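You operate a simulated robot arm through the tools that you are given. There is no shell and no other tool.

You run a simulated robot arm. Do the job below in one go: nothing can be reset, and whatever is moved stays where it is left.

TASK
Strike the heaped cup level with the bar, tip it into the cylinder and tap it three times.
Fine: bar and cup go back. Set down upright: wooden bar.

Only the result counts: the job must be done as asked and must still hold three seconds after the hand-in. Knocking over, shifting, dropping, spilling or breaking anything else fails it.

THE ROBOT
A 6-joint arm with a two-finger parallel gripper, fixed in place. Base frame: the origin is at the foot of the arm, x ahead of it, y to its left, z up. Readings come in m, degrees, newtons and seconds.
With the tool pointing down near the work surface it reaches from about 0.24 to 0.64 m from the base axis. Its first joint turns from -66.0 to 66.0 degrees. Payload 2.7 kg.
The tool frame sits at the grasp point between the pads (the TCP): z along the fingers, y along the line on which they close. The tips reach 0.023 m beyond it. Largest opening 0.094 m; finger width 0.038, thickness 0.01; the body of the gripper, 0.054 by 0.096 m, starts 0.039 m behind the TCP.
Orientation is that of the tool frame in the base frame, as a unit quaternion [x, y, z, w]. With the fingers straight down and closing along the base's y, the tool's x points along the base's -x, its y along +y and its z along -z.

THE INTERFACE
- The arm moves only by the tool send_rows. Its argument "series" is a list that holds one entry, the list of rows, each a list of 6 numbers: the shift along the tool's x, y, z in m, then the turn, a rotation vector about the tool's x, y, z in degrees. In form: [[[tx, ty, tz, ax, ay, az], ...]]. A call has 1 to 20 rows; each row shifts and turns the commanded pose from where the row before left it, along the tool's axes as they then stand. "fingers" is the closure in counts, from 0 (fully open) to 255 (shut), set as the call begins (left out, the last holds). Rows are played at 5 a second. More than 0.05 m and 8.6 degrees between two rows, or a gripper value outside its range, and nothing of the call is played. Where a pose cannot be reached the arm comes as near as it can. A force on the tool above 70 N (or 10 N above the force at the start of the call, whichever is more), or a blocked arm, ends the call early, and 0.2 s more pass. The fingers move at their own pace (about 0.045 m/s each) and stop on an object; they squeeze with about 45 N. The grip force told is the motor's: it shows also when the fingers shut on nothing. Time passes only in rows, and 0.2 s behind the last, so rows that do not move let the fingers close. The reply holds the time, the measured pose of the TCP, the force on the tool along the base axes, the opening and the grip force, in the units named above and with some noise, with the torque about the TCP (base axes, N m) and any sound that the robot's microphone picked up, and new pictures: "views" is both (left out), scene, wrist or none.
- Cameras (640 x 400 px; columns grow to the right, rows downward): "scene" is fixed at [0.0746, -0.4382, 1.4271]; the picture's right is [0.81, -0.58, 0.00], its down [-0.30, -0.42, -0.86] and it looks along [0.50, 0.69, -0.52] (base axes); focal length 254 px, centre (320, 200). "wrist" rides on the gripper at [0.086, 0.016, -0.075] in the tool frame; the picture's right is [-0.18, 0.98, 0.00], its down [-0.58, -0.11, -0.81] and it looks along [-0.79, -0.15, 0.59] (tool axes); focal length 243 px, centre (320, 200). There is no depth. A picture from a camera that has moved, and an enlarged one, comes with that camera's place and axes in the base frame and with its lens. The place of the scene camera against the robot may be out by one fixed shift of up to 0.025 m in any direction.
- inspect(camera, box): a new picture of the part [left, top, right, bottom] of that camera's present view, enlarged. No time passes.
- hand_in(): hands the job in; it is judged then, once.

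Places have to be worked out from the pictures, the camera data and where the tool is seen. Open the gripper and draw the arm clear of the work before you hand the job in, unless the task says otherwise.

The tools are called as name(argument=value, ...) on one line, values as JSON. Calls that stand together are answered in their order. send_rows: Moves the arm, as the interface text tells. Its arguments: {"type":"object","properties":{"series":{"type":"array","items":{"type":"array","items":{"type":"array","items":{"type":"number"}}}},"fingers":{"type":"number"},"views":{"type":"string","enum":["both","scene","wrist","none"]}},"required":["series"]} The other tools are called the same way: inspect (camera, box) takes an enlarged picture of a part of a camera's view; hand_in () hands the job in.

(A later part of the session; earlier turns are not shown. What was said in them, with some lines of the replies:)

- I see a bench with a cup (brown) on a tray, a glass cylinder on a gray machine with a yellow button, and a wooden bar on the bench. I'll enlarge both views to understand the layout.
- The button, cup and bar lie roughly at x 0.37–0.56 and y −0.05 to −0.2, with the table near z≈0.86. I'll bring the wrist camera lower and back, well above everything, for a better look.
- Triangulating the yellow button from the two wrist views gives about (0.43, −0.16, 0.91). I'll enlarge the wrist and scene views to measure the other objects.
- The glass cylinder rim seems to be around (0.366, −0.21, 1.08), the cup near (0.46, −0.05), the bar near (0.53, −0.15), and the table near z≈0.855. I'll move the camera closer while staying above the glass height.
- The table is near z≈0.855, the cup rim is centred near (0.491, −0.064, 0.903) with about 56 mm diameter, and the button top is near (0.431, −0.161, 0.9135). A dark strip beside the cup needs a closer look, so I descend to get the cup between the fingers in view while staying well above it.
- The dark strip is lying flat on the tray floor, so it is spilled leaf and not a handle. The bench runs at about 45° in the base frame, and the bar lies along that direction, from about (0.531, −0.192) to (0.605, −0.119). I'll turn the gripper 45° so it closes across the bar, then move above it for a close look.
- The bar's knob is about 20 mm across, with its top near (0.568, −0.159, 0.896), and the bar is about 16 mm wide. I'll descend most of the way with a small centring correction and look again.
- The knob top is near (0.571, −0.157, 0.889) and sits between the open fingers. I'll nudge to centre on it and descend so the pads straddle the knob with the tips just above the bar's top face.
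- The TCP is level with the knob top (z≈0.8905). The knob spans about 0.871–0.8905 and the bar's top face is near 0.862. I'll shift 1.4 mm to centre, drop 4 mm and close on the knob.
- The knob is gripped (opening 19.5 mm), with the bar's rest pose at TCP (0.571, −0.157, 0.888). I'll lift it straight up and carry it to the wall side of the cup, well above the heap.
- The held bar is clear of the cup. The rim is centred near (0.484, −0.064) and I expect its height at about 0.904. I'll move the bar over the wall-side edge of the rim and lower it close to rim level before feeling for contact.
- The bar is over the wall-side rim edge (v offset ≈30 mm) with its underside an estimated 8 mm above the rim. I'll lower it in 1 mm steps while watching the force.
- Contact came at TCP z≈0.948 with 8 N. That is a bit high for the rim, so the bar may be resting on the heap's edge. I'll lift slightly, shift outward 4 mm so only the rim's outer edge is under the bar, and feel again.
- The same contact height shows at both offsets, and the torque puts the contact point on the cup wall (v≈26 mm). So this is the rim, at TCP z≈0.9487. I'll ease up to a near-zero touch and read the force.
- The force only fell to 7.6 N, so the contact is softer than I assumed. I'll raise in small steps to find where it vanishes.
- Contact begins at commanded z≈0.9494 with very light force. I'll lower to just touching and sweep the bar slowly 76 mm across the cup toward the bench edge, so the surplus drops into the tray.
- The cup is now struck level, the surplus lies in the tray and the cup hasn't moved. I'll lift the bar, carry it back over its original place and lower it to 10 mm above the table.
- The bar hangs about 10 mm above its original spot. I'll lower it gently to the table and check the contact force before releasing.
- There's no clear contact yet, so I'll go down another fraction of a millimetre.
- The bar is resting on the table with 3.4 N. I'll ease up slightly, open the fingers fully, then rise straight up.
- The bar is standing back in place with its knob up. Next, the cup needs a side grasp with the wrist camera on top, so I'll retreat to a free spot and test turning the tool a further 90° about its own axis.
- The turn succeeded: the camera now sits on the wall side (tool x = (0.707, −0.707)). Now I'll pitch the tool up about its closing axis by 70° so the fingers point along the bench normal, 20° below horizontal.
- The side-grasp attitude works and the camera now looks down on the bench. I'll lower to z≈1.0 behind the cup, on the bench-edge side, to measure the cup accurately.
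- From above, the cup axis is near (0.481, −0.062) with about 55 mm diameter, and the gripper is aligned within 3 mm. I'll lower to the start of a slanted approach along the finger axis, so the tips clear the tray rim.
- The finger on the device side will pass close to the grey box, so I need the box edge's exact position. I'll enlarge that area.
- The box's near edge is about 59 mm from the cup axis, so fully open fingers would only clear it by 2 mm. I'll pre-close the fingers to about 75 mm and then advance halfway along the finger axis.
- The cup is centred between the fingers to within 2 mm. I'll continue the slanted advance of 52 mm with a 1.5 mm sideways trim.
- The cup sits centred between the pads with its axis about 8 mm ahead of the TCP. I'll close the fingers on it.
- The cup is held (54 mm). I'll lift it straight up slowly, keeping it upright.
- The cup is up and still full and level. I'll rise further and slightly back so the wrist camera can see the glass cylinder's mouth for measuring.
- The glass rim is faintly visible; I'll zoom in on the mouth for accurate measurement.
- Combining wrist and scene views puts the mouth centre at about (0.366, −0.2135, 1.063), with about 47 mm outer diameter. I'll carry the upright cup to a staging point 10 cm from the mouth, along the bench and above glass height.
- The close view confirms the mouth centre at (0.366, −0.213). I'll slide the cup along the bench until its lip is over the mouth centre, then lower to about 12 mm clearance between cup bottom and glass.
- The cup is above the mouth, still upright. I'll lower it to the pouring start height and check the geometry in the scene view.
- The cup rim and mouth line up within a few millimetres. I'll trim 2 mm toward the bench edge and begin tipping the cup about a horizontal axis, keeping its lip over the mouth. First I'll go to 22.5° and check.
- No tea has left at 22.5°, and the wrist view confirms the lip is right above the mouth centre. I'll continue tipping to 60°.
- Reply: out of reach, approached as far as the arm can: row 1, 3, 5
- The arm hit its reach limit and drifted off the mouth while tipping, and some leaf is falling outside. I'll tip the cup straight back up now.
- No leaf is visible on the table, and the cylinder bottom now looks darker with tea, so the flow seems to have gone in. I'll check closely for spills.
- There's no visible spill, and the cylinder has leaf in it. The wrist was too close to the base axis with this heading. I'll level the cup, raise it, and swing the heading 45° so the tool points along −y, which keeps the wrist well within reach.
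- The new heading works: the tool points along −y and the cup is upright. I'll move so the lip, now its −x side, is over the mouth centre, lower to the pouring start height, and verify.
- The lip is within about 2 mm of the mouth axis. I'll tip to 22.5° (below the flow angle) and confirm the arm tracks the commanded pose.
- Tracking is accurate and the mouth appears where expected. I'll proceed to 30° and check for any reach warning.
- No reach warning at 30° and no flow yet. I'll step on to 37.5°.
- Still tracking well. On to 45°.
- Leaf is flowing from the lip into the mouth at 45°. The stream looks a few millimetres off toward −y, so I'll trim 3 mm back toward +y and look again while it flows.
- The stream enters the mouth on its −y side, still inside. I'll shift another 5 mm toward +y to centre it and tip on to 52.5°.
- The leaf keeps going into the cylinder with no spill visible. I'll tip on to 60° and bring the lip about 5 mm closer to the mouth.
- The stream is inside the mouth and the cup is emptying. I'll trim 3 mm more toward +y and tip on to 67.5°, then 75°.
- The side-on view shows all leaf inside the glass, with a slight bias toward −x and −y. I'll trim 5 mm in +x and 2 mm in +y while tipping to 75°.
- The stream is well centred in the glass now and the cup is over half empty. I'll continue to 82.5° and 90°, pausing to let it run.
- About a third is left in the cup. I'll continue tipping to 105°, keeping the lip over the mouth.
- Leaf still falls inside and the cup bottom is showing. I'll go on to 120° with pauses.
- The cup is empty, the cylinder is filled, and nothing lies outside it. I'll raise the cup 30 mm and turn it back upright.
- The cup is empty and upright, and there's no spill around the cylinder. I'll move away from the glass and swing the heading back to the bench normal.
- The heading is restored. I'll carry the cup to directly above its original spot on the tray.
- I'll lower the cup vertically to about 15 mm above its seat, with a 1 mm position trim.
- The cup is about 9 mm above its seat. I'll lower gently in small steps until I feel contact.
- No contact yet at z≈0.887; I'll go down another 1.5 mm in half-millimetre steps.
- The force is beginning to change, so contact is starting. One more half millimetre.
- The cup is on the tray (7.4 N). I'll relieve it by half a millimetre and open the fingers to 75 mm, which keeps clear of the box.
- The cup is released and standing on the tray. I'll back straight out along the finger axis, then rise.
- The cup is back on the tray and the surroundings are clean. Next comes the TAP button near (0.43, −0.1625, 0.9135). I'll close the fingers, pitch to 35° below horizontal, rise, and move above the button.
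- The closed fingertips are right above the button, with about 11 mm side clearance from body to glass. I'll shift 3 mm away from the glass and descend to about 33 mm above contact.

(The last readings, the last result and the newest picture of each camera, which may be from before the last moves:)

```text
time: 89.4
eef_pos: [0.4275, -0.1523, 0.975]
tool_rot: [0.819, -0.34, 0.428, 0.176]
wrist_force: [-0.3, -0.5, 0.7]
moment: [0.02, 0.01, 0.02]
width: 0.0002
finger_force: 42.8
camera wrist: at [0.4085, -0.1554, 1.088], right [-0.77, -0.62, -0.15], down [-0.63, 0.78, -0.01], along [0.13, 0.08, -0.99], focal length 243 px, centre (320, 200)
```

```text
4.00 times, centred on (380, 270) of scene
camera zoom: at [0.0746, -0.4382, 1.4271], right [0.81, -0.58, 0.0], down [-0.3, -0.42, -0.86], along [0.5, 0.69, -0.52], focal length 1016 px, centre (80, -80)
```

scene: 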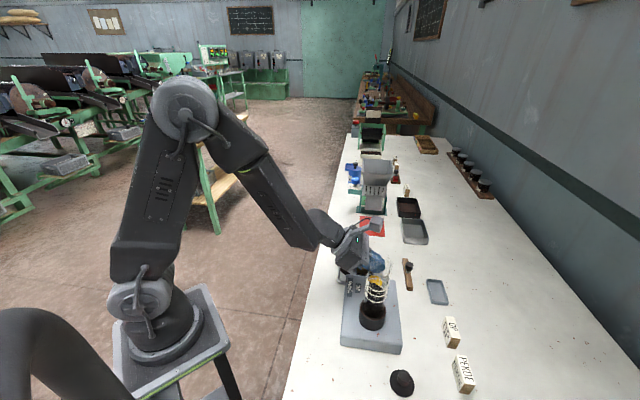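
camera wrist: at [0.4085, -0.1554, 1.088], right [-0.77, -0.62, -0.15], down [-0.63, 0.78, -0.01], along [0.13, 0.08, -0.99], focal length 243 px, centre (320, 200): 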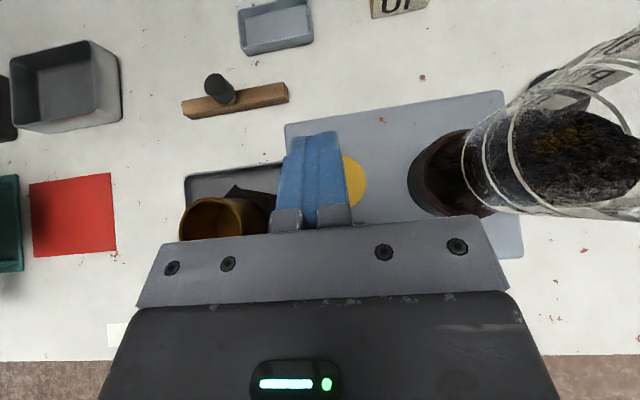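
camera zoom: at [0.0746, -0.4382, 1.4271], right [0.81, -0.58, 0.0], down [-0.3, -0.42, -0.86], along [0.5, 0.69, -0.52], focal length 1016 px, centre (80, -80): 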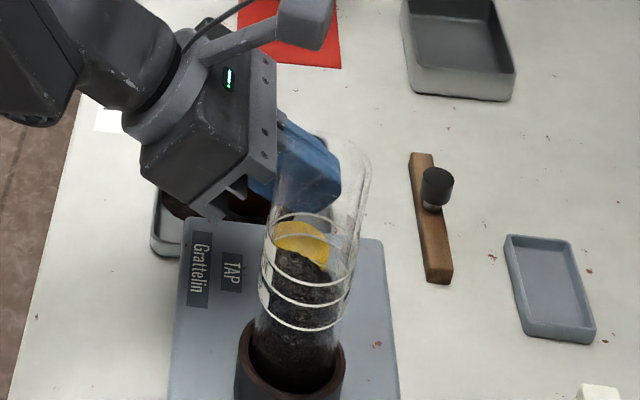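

The fingertips are centred over the button to within 5 mm. I'll descend to just above it, then press slowly while watching force and sound.

send_rows(series=[[[-0.0098, 0, 0.0069, 0, 0, 0], [-0.0098, 0, 0.0069, 0, 0, 0], [-0.0041, 0, 0.0029, 0, 0, 0], [0, 0, 0, 0, 0, 0]]])

inspect(camera="scene", box=[350, 235, 410, 305])

```text
time: 90.4
eef_pos: [0.4291, -0.1532, 0.947]
tool_rot: [0.819, -0.34, 0.428, 0.176]
wrist_force: [0.6, 0.3, 2.0]
moment: [-0.01, 0.0, -0.04]
width: 0.0
finger_force: 42.1
camera wrist: at [0.4092, -0.1553, 1.0596], right [-0.77, -0.62, -0.15], down [-0.63, 0.78, -0.02], along [0.13, 0.08, -0.99], focal length 243 px, centre (320, 200)
```

scene: 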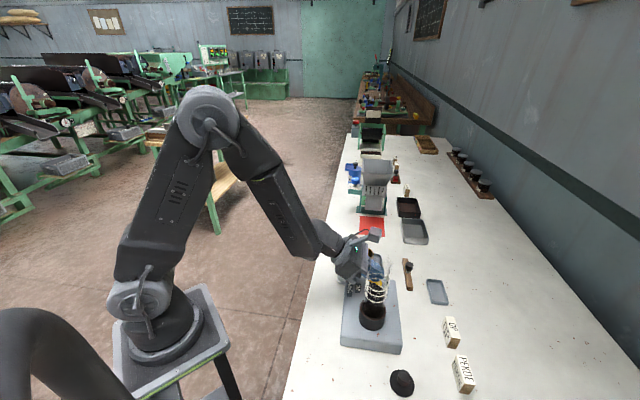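
wrist: 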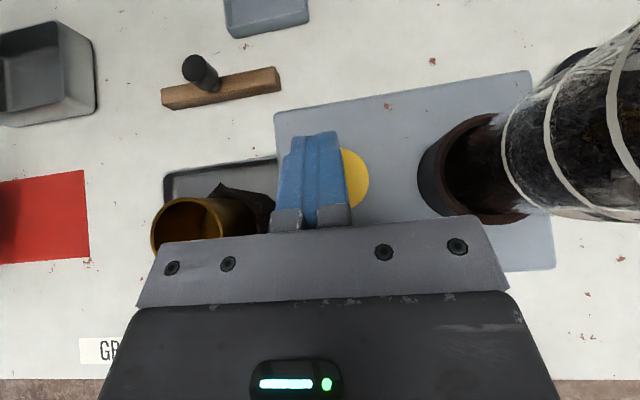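

```text
5.71 times, centred on (380, 270) of scene
camera zoom: at [0.0746, -0.4382, 1.4271], right [0.81, -0.58, 0.0], down [-0.3, -0.42, -0.86], along [0.5, 0.69, -0.52], focal length 1452 px, centre (-23, -200)
```

zoom: 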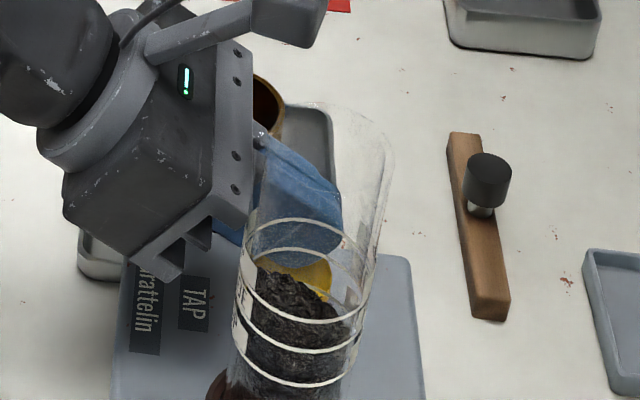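

The tip is at or almost touching the button (2 N). I'll press down in 1 mm steps and listen.

send_rows(series=[[[-0.00082, 0, 0.00057, 0, 0, 0], [-0.00082, 0, 0.00057, 0, 0, 0], [-0.00082, 0, 0.00057, 0, 0, 0], [0, 0, 0, 0, 0, 0]]], views="none")

```text
time: 91.4
eef_pos: [0.4297, -0.1524, 0.9438]
tool_rot: [0.819, -0.34, 0.428, 0.176]
wrist_force: [-1.2, -1.0, 3.9]
moment: [-0.08, -0.01, 0.0]
width: 0.0
finger_force: 42.6
```

A soft spring resistance of 3.9 N. I'll keep pressing.

send_rows(series=[[[-0.00082, 0, 0.00057, 0, 0, 0], [-0.00082, 0, 0.00057, 0, 0, 0], [-0.00082, 0, 0.00057, 0, 0, 0], [0, 0, 0, 0, 0, 0]]], views="none")

```text
time: 92.4
eef_pos: [0.4285, -0.1517, 0.9407]
tool_rot: [0.819, -0.339, 0.427, 0.176]
wrist_force: [0.2, 1.6, 5.4]
moment: [0.03, 0.02, 0.0]
width: 0.0003
finger_force: 42.0
heard: click
```

A click was heard, which is the first tap. I'll release fully by rising 10 mm and check.

send_rows(series=[[[0.0041, 0, -0.00287, 0, 0, 0], [0.0041, 0, -0.00287, 0, 0, 0], [0, 0, 0, 0, 0, 0], [0, 0, 0, 0, 0, 0]]], views="scene")

inspect(camera="scene", box=[350, 255, 410, 325])

```text
time: 93.4
eef_pos: [0.4288, -0.1525, 0.9513]
tool_rot: [0.82, -0.339, 0.427, 0.175]
wrist_force: [0.5, 0.8, 0.5]
moment: [-0.03, 0.04, -0.05]
width: 0.0
finger_force: 42.3
```

scene: 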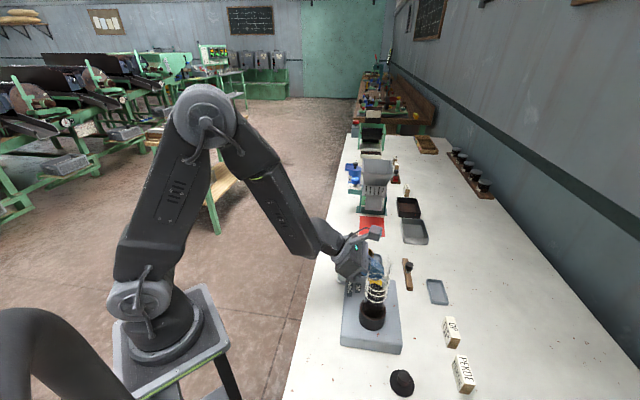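

```text
5.71 times, centred on (380, 290) of scene
camera zoom: at [0.0746, -0.4382, 1.4271], right [0.81, -0.58, 0.0], down [-0.3, -0.42, -0.86], along [0.5, 0.69, -0.52], focal length 1452 px, centre (-23, -314)
```

zoom: 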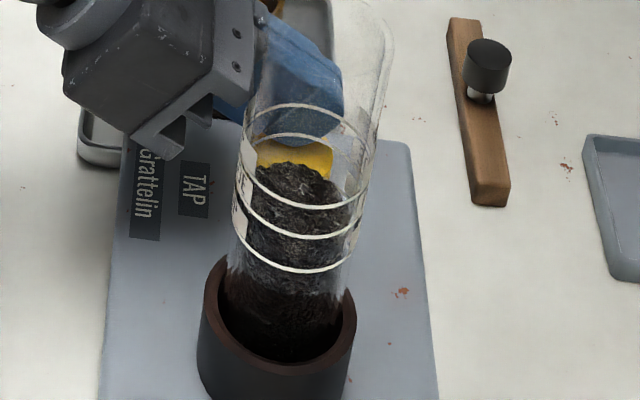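

The button is released and the leaf level has settled a bit. Now the second tap: pressing down 10.5 mm again.

send_rows(series=[[[-0.0033, 0, 0.0023, 0, 0, 0], [-0.0025, 0, 0.0017, 0, 0, 0], [-0.0016, 0, 0.0011, 0, 0, 0], [-0.0012, 0, 0.0009, 0, 0, 0], [0, 0, 0, 0, 0, 0]]], views="none")

```text
time: 94.6
eef_pos: [0.4289, -0.1525, 0.9409]
tool_rot: [0.819, -0.339, 0.428, 0.176]
wrist_force: [0.8, 1.3, 5.4]
moment: [0.03, -0.09, 0.03]
width: 0.0
finger_force: 42.7
heard: click
```

The second click was heard. I'll release by 10.5 mm and pause.

send_rows(series=[[[0.0043, 0, -0.003, 0, 0, 0], [0.0043, 0, -0.003, 0, 0, 0], [0, 0, 0, 0, 0, 0], [0, 0, 0, 0, 0, 0]]], views="scene")

inspect(camera="scene", box=[350, 255, 410, 325])

```text
time: 95.6
eef_pos: [0.4289, -0.1524, 0.9511]
tool_rot: [0.819, -0.34, 0.426, 0.177]
wrist_force: [1.3, -0.1, 0.0]
moment: [-0.01, 0.01, -0.01]
width: 0.0
finger_force: 42.4
```

scene: 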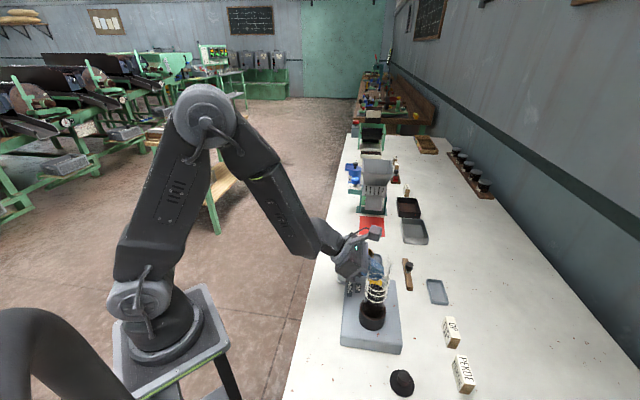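

```text
5.71 times, centred on (380, 290) of scene
camera zoom: at [0.0746, -0.4382, 1.4271], right [0.81, -0.58, 0.0], down [-0.3, -0.42, -0.86], along [0.5, 0.69, -0.52], focal length 1452 px, centre (-23, -314)
```

zoom: 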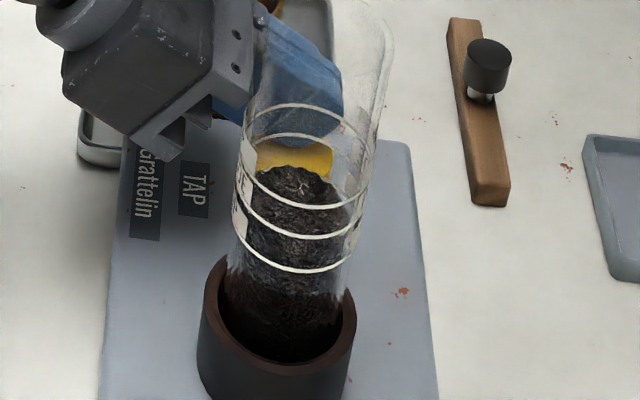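

The level dropped again, so two taps have registered. Now the third and last press.

send_rows(series=[[[-0.0033, 0, 0.0023, 0, 0, 0], [-0.0025, 0, 0.0017, 0, 0, 0], [-0.0016, 0, 0.0011, 0, 0, 0], [-0.0012, 0, 0.0009, 0, 0, 0], [0, 0, 0, 0, 0, 0]]], views="none")

```text
time: 96.8
eef_pos: [0.4287, -0.1524, 0.9407]
tool_rot: [0.819, -0.34, 0.427, 0.177]
wrist_force: [-1.6, -2.0, 5.1]
moment: [-0.06, 0.0, 0.02]
width: 0.0001
finger_force: 42.4
heard: click
```

The third click was heard. I'll release and rise straight up, clear of the glass.

send_rows(series=[[[0.0082, 0, -0.0057, 0, 0, 0], [0.0164, 0, -0.0115, 0, 0, 0], [0.0246, 0, -0.0172, 0, 0, 0], [0.0287, 0, -0.0201, 0, 0, 0], [0.0287, 0, -0.0201, 0, 0, 0], [0.0287, 0, -0.0201, 0, 0, 0], [0.0287, 0, -0.0201, 0, 0, 0], [0, 0, 0, 0, 0, 0]]])

inspect(camera="scene", box=[330, 240, 430, 340])

inspect(camera="wrist", box=[200, 60, 540, 240])

```text
time: 98.6
eef_pos: [0.4298, -0.153, 1.141]
tool_rot: [0.819, -0.34, 0.428, 0.176]
wrist_force: [0.5, -0.6, -0.1]
moment: [0.01, 0.02, 0.0]
width: 0.0
finger_force: 41.9
camera wrist: at [0.4088, -0.155, 1.2539], right [-0.77, -0.62, -0.15], down [-0.63, 0.78, -0.01], along [0.13, 0.08, -0.99], focal length 243 px, centre (320, 200)
```

scene: 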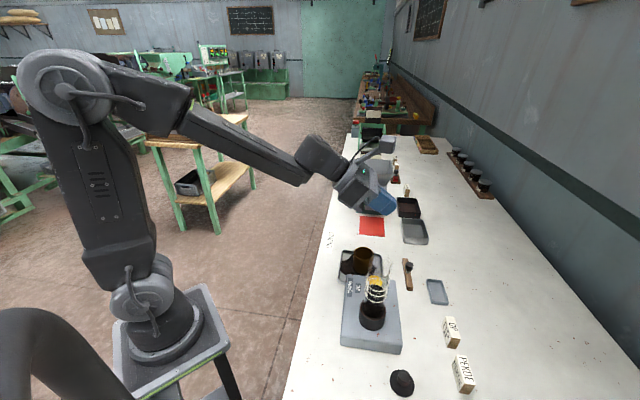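
wrist: 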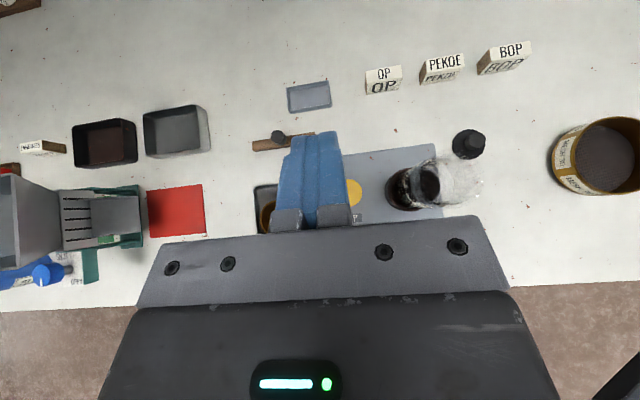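

```text
4.00 times, centred on (380, 290) of scene
camera zoom: at [0.0746, -0.4382, 1.4271], right [0.81, -0.58, 0.0], down [-0.3, -0.42, -0.86], along [0.5, 0.69, -0.52], focal length 1016 px, centre (80, -160)
```

zoom: 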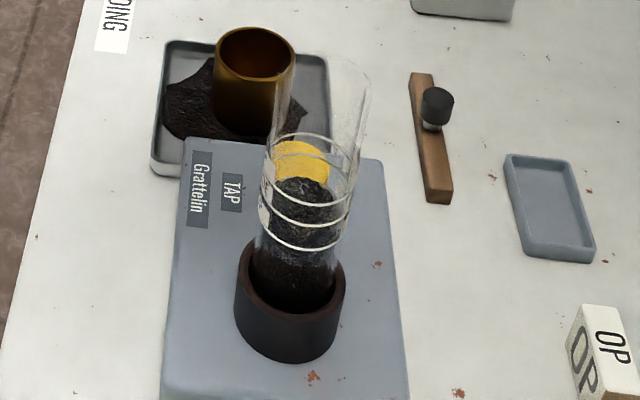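

```text
1.88 times, centred on (370, 150) of wrist
camera zoom: at [0.4088, -0.155, 1.2539], right [-0.77, -0.62, -0.15], down [-0.63, 0.78, -0.01], along [0.13, 0.08, -0.99], focal length 457 px, centre (226, 294)
```

zoom: 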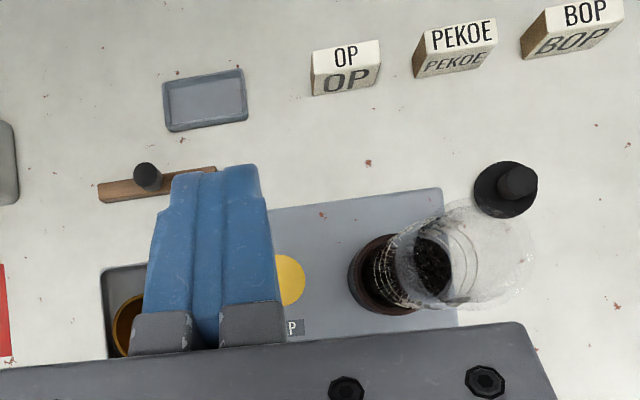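

All three taps registered (three clicks, and the level dropped), the bar and cup are back, and nothing else has been disturbed. I'll open the gripper and draw the arm well clear.

send_rows(series=[[[0.0026, -0.006, -0.0311, 0, 0, 0], [0.0026, -0.006, -0.0311, 0, 0, 0], [0.0026, -0.006, -0.0311, 0, 0, 0], [0.0026, -0.006, -0.0311, 0, 0, 0], [0.0026, -0.006, -0.0311, 0, 0, 0], [0, 0, 0, 0, 0, 0], [0, 0, 0, 0, 0, 0]]], fingers=0)

inspect(camera="scene", box=[330, 230, 480, 400])

inspect(camera="wrist", box=[200, 20, 600, 240])

```text
time: 100.2
eef_pos: [0.3647, -0.0468, 1.2406]
tool_rot: [0.82, -0.339, 0.427, 0.175]
wrist_force: [-0.3, 0.2, 0.0]
moment: [0.03, 0.01, -0.01]
width: 0.094
finger_force: 0.1
camera wrist: at [0.3446, -0.0496, 1.3536], right [-0.77, -0.62, -0.15], down [-0.63, 0.78, -0.01], along [0.13, 0.08, -0.99], focal length 243 px, centre (320, 200)
```

scene: 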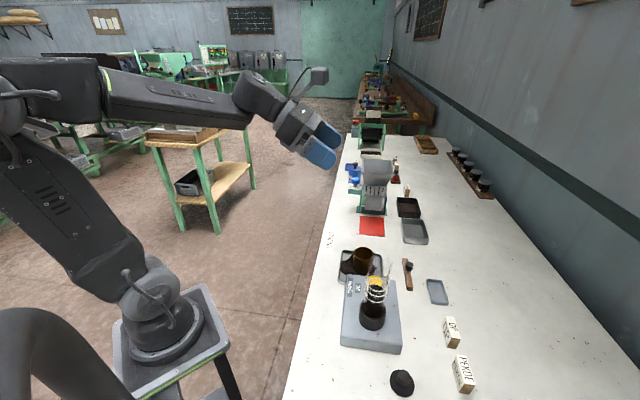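
wrist: 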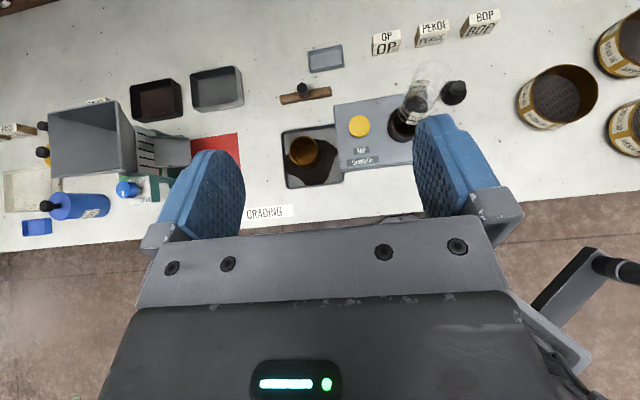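

```text
2.35 times, centred on (405, 315) of scene
camera zoom: at [0.0746, -0.4382, 1.4271], right [0.81, -0.58, 0.0], down [-0.3, -0.42, -0.86], along [0.5, 0.69, -0.52], focal length 598 px, centre (120, -71)
```

zoom: 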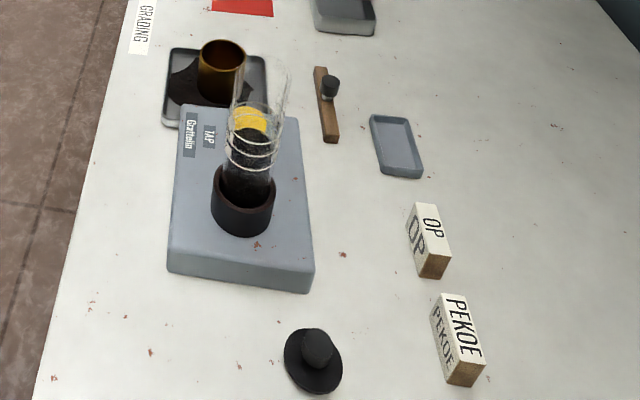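

```text
1.60 times, centred on (400, 130) of wrist
camera zoom: at [0.3446, -0.0496, 1.3536], right [-0.77, -0.62, -0.15], down [-0.63, 0.78, -0.01], along [0.13, 0.08, -0.99], focal length 388 px, centre (192, 312)
```

zoom: 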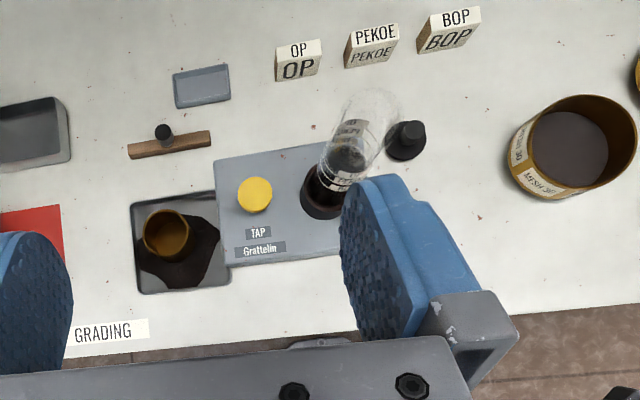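

The final views show the cup empty and upright on its tray, the bar knob-up in its place, the cylinder filled and tapped three times, no spill, and the arm clear with the gripper open. I'm handing in the job.

hand_in()

```text
The job is handed in.
```

I struck the cup level with the bar, tipped it into the cylinder and tapped it three times, then handed the job in. The hand-in gave no verdict, so I don't know yet whether it passed.

- **Striking:** one sweep of the bar took the heap off level with the rim. The surplus fell into the tray under the cup.
- **Tipping:** the cup is empty and its leaf is in the cylinder.
- **Tapping:** I pressed the TAP button three times. Each press gave a click, and the leaf level dropped.
- **Putting back:** the bar is back in its place, standing upright with its knob up. The cup is back on its tray, within about 3 mm of where it was. The gripper is open and the arm is clear of the bench.

**Possible spill:** on the first attempt at tipping, the arm reached its limit partway and drifted about 4 cm off the cylinder's mouth while leaf was falling. I righted the cup at once and finished from a different angle. I saw no loose leaf anywhere afterwards, but a small unseen spill from that moment is possible.
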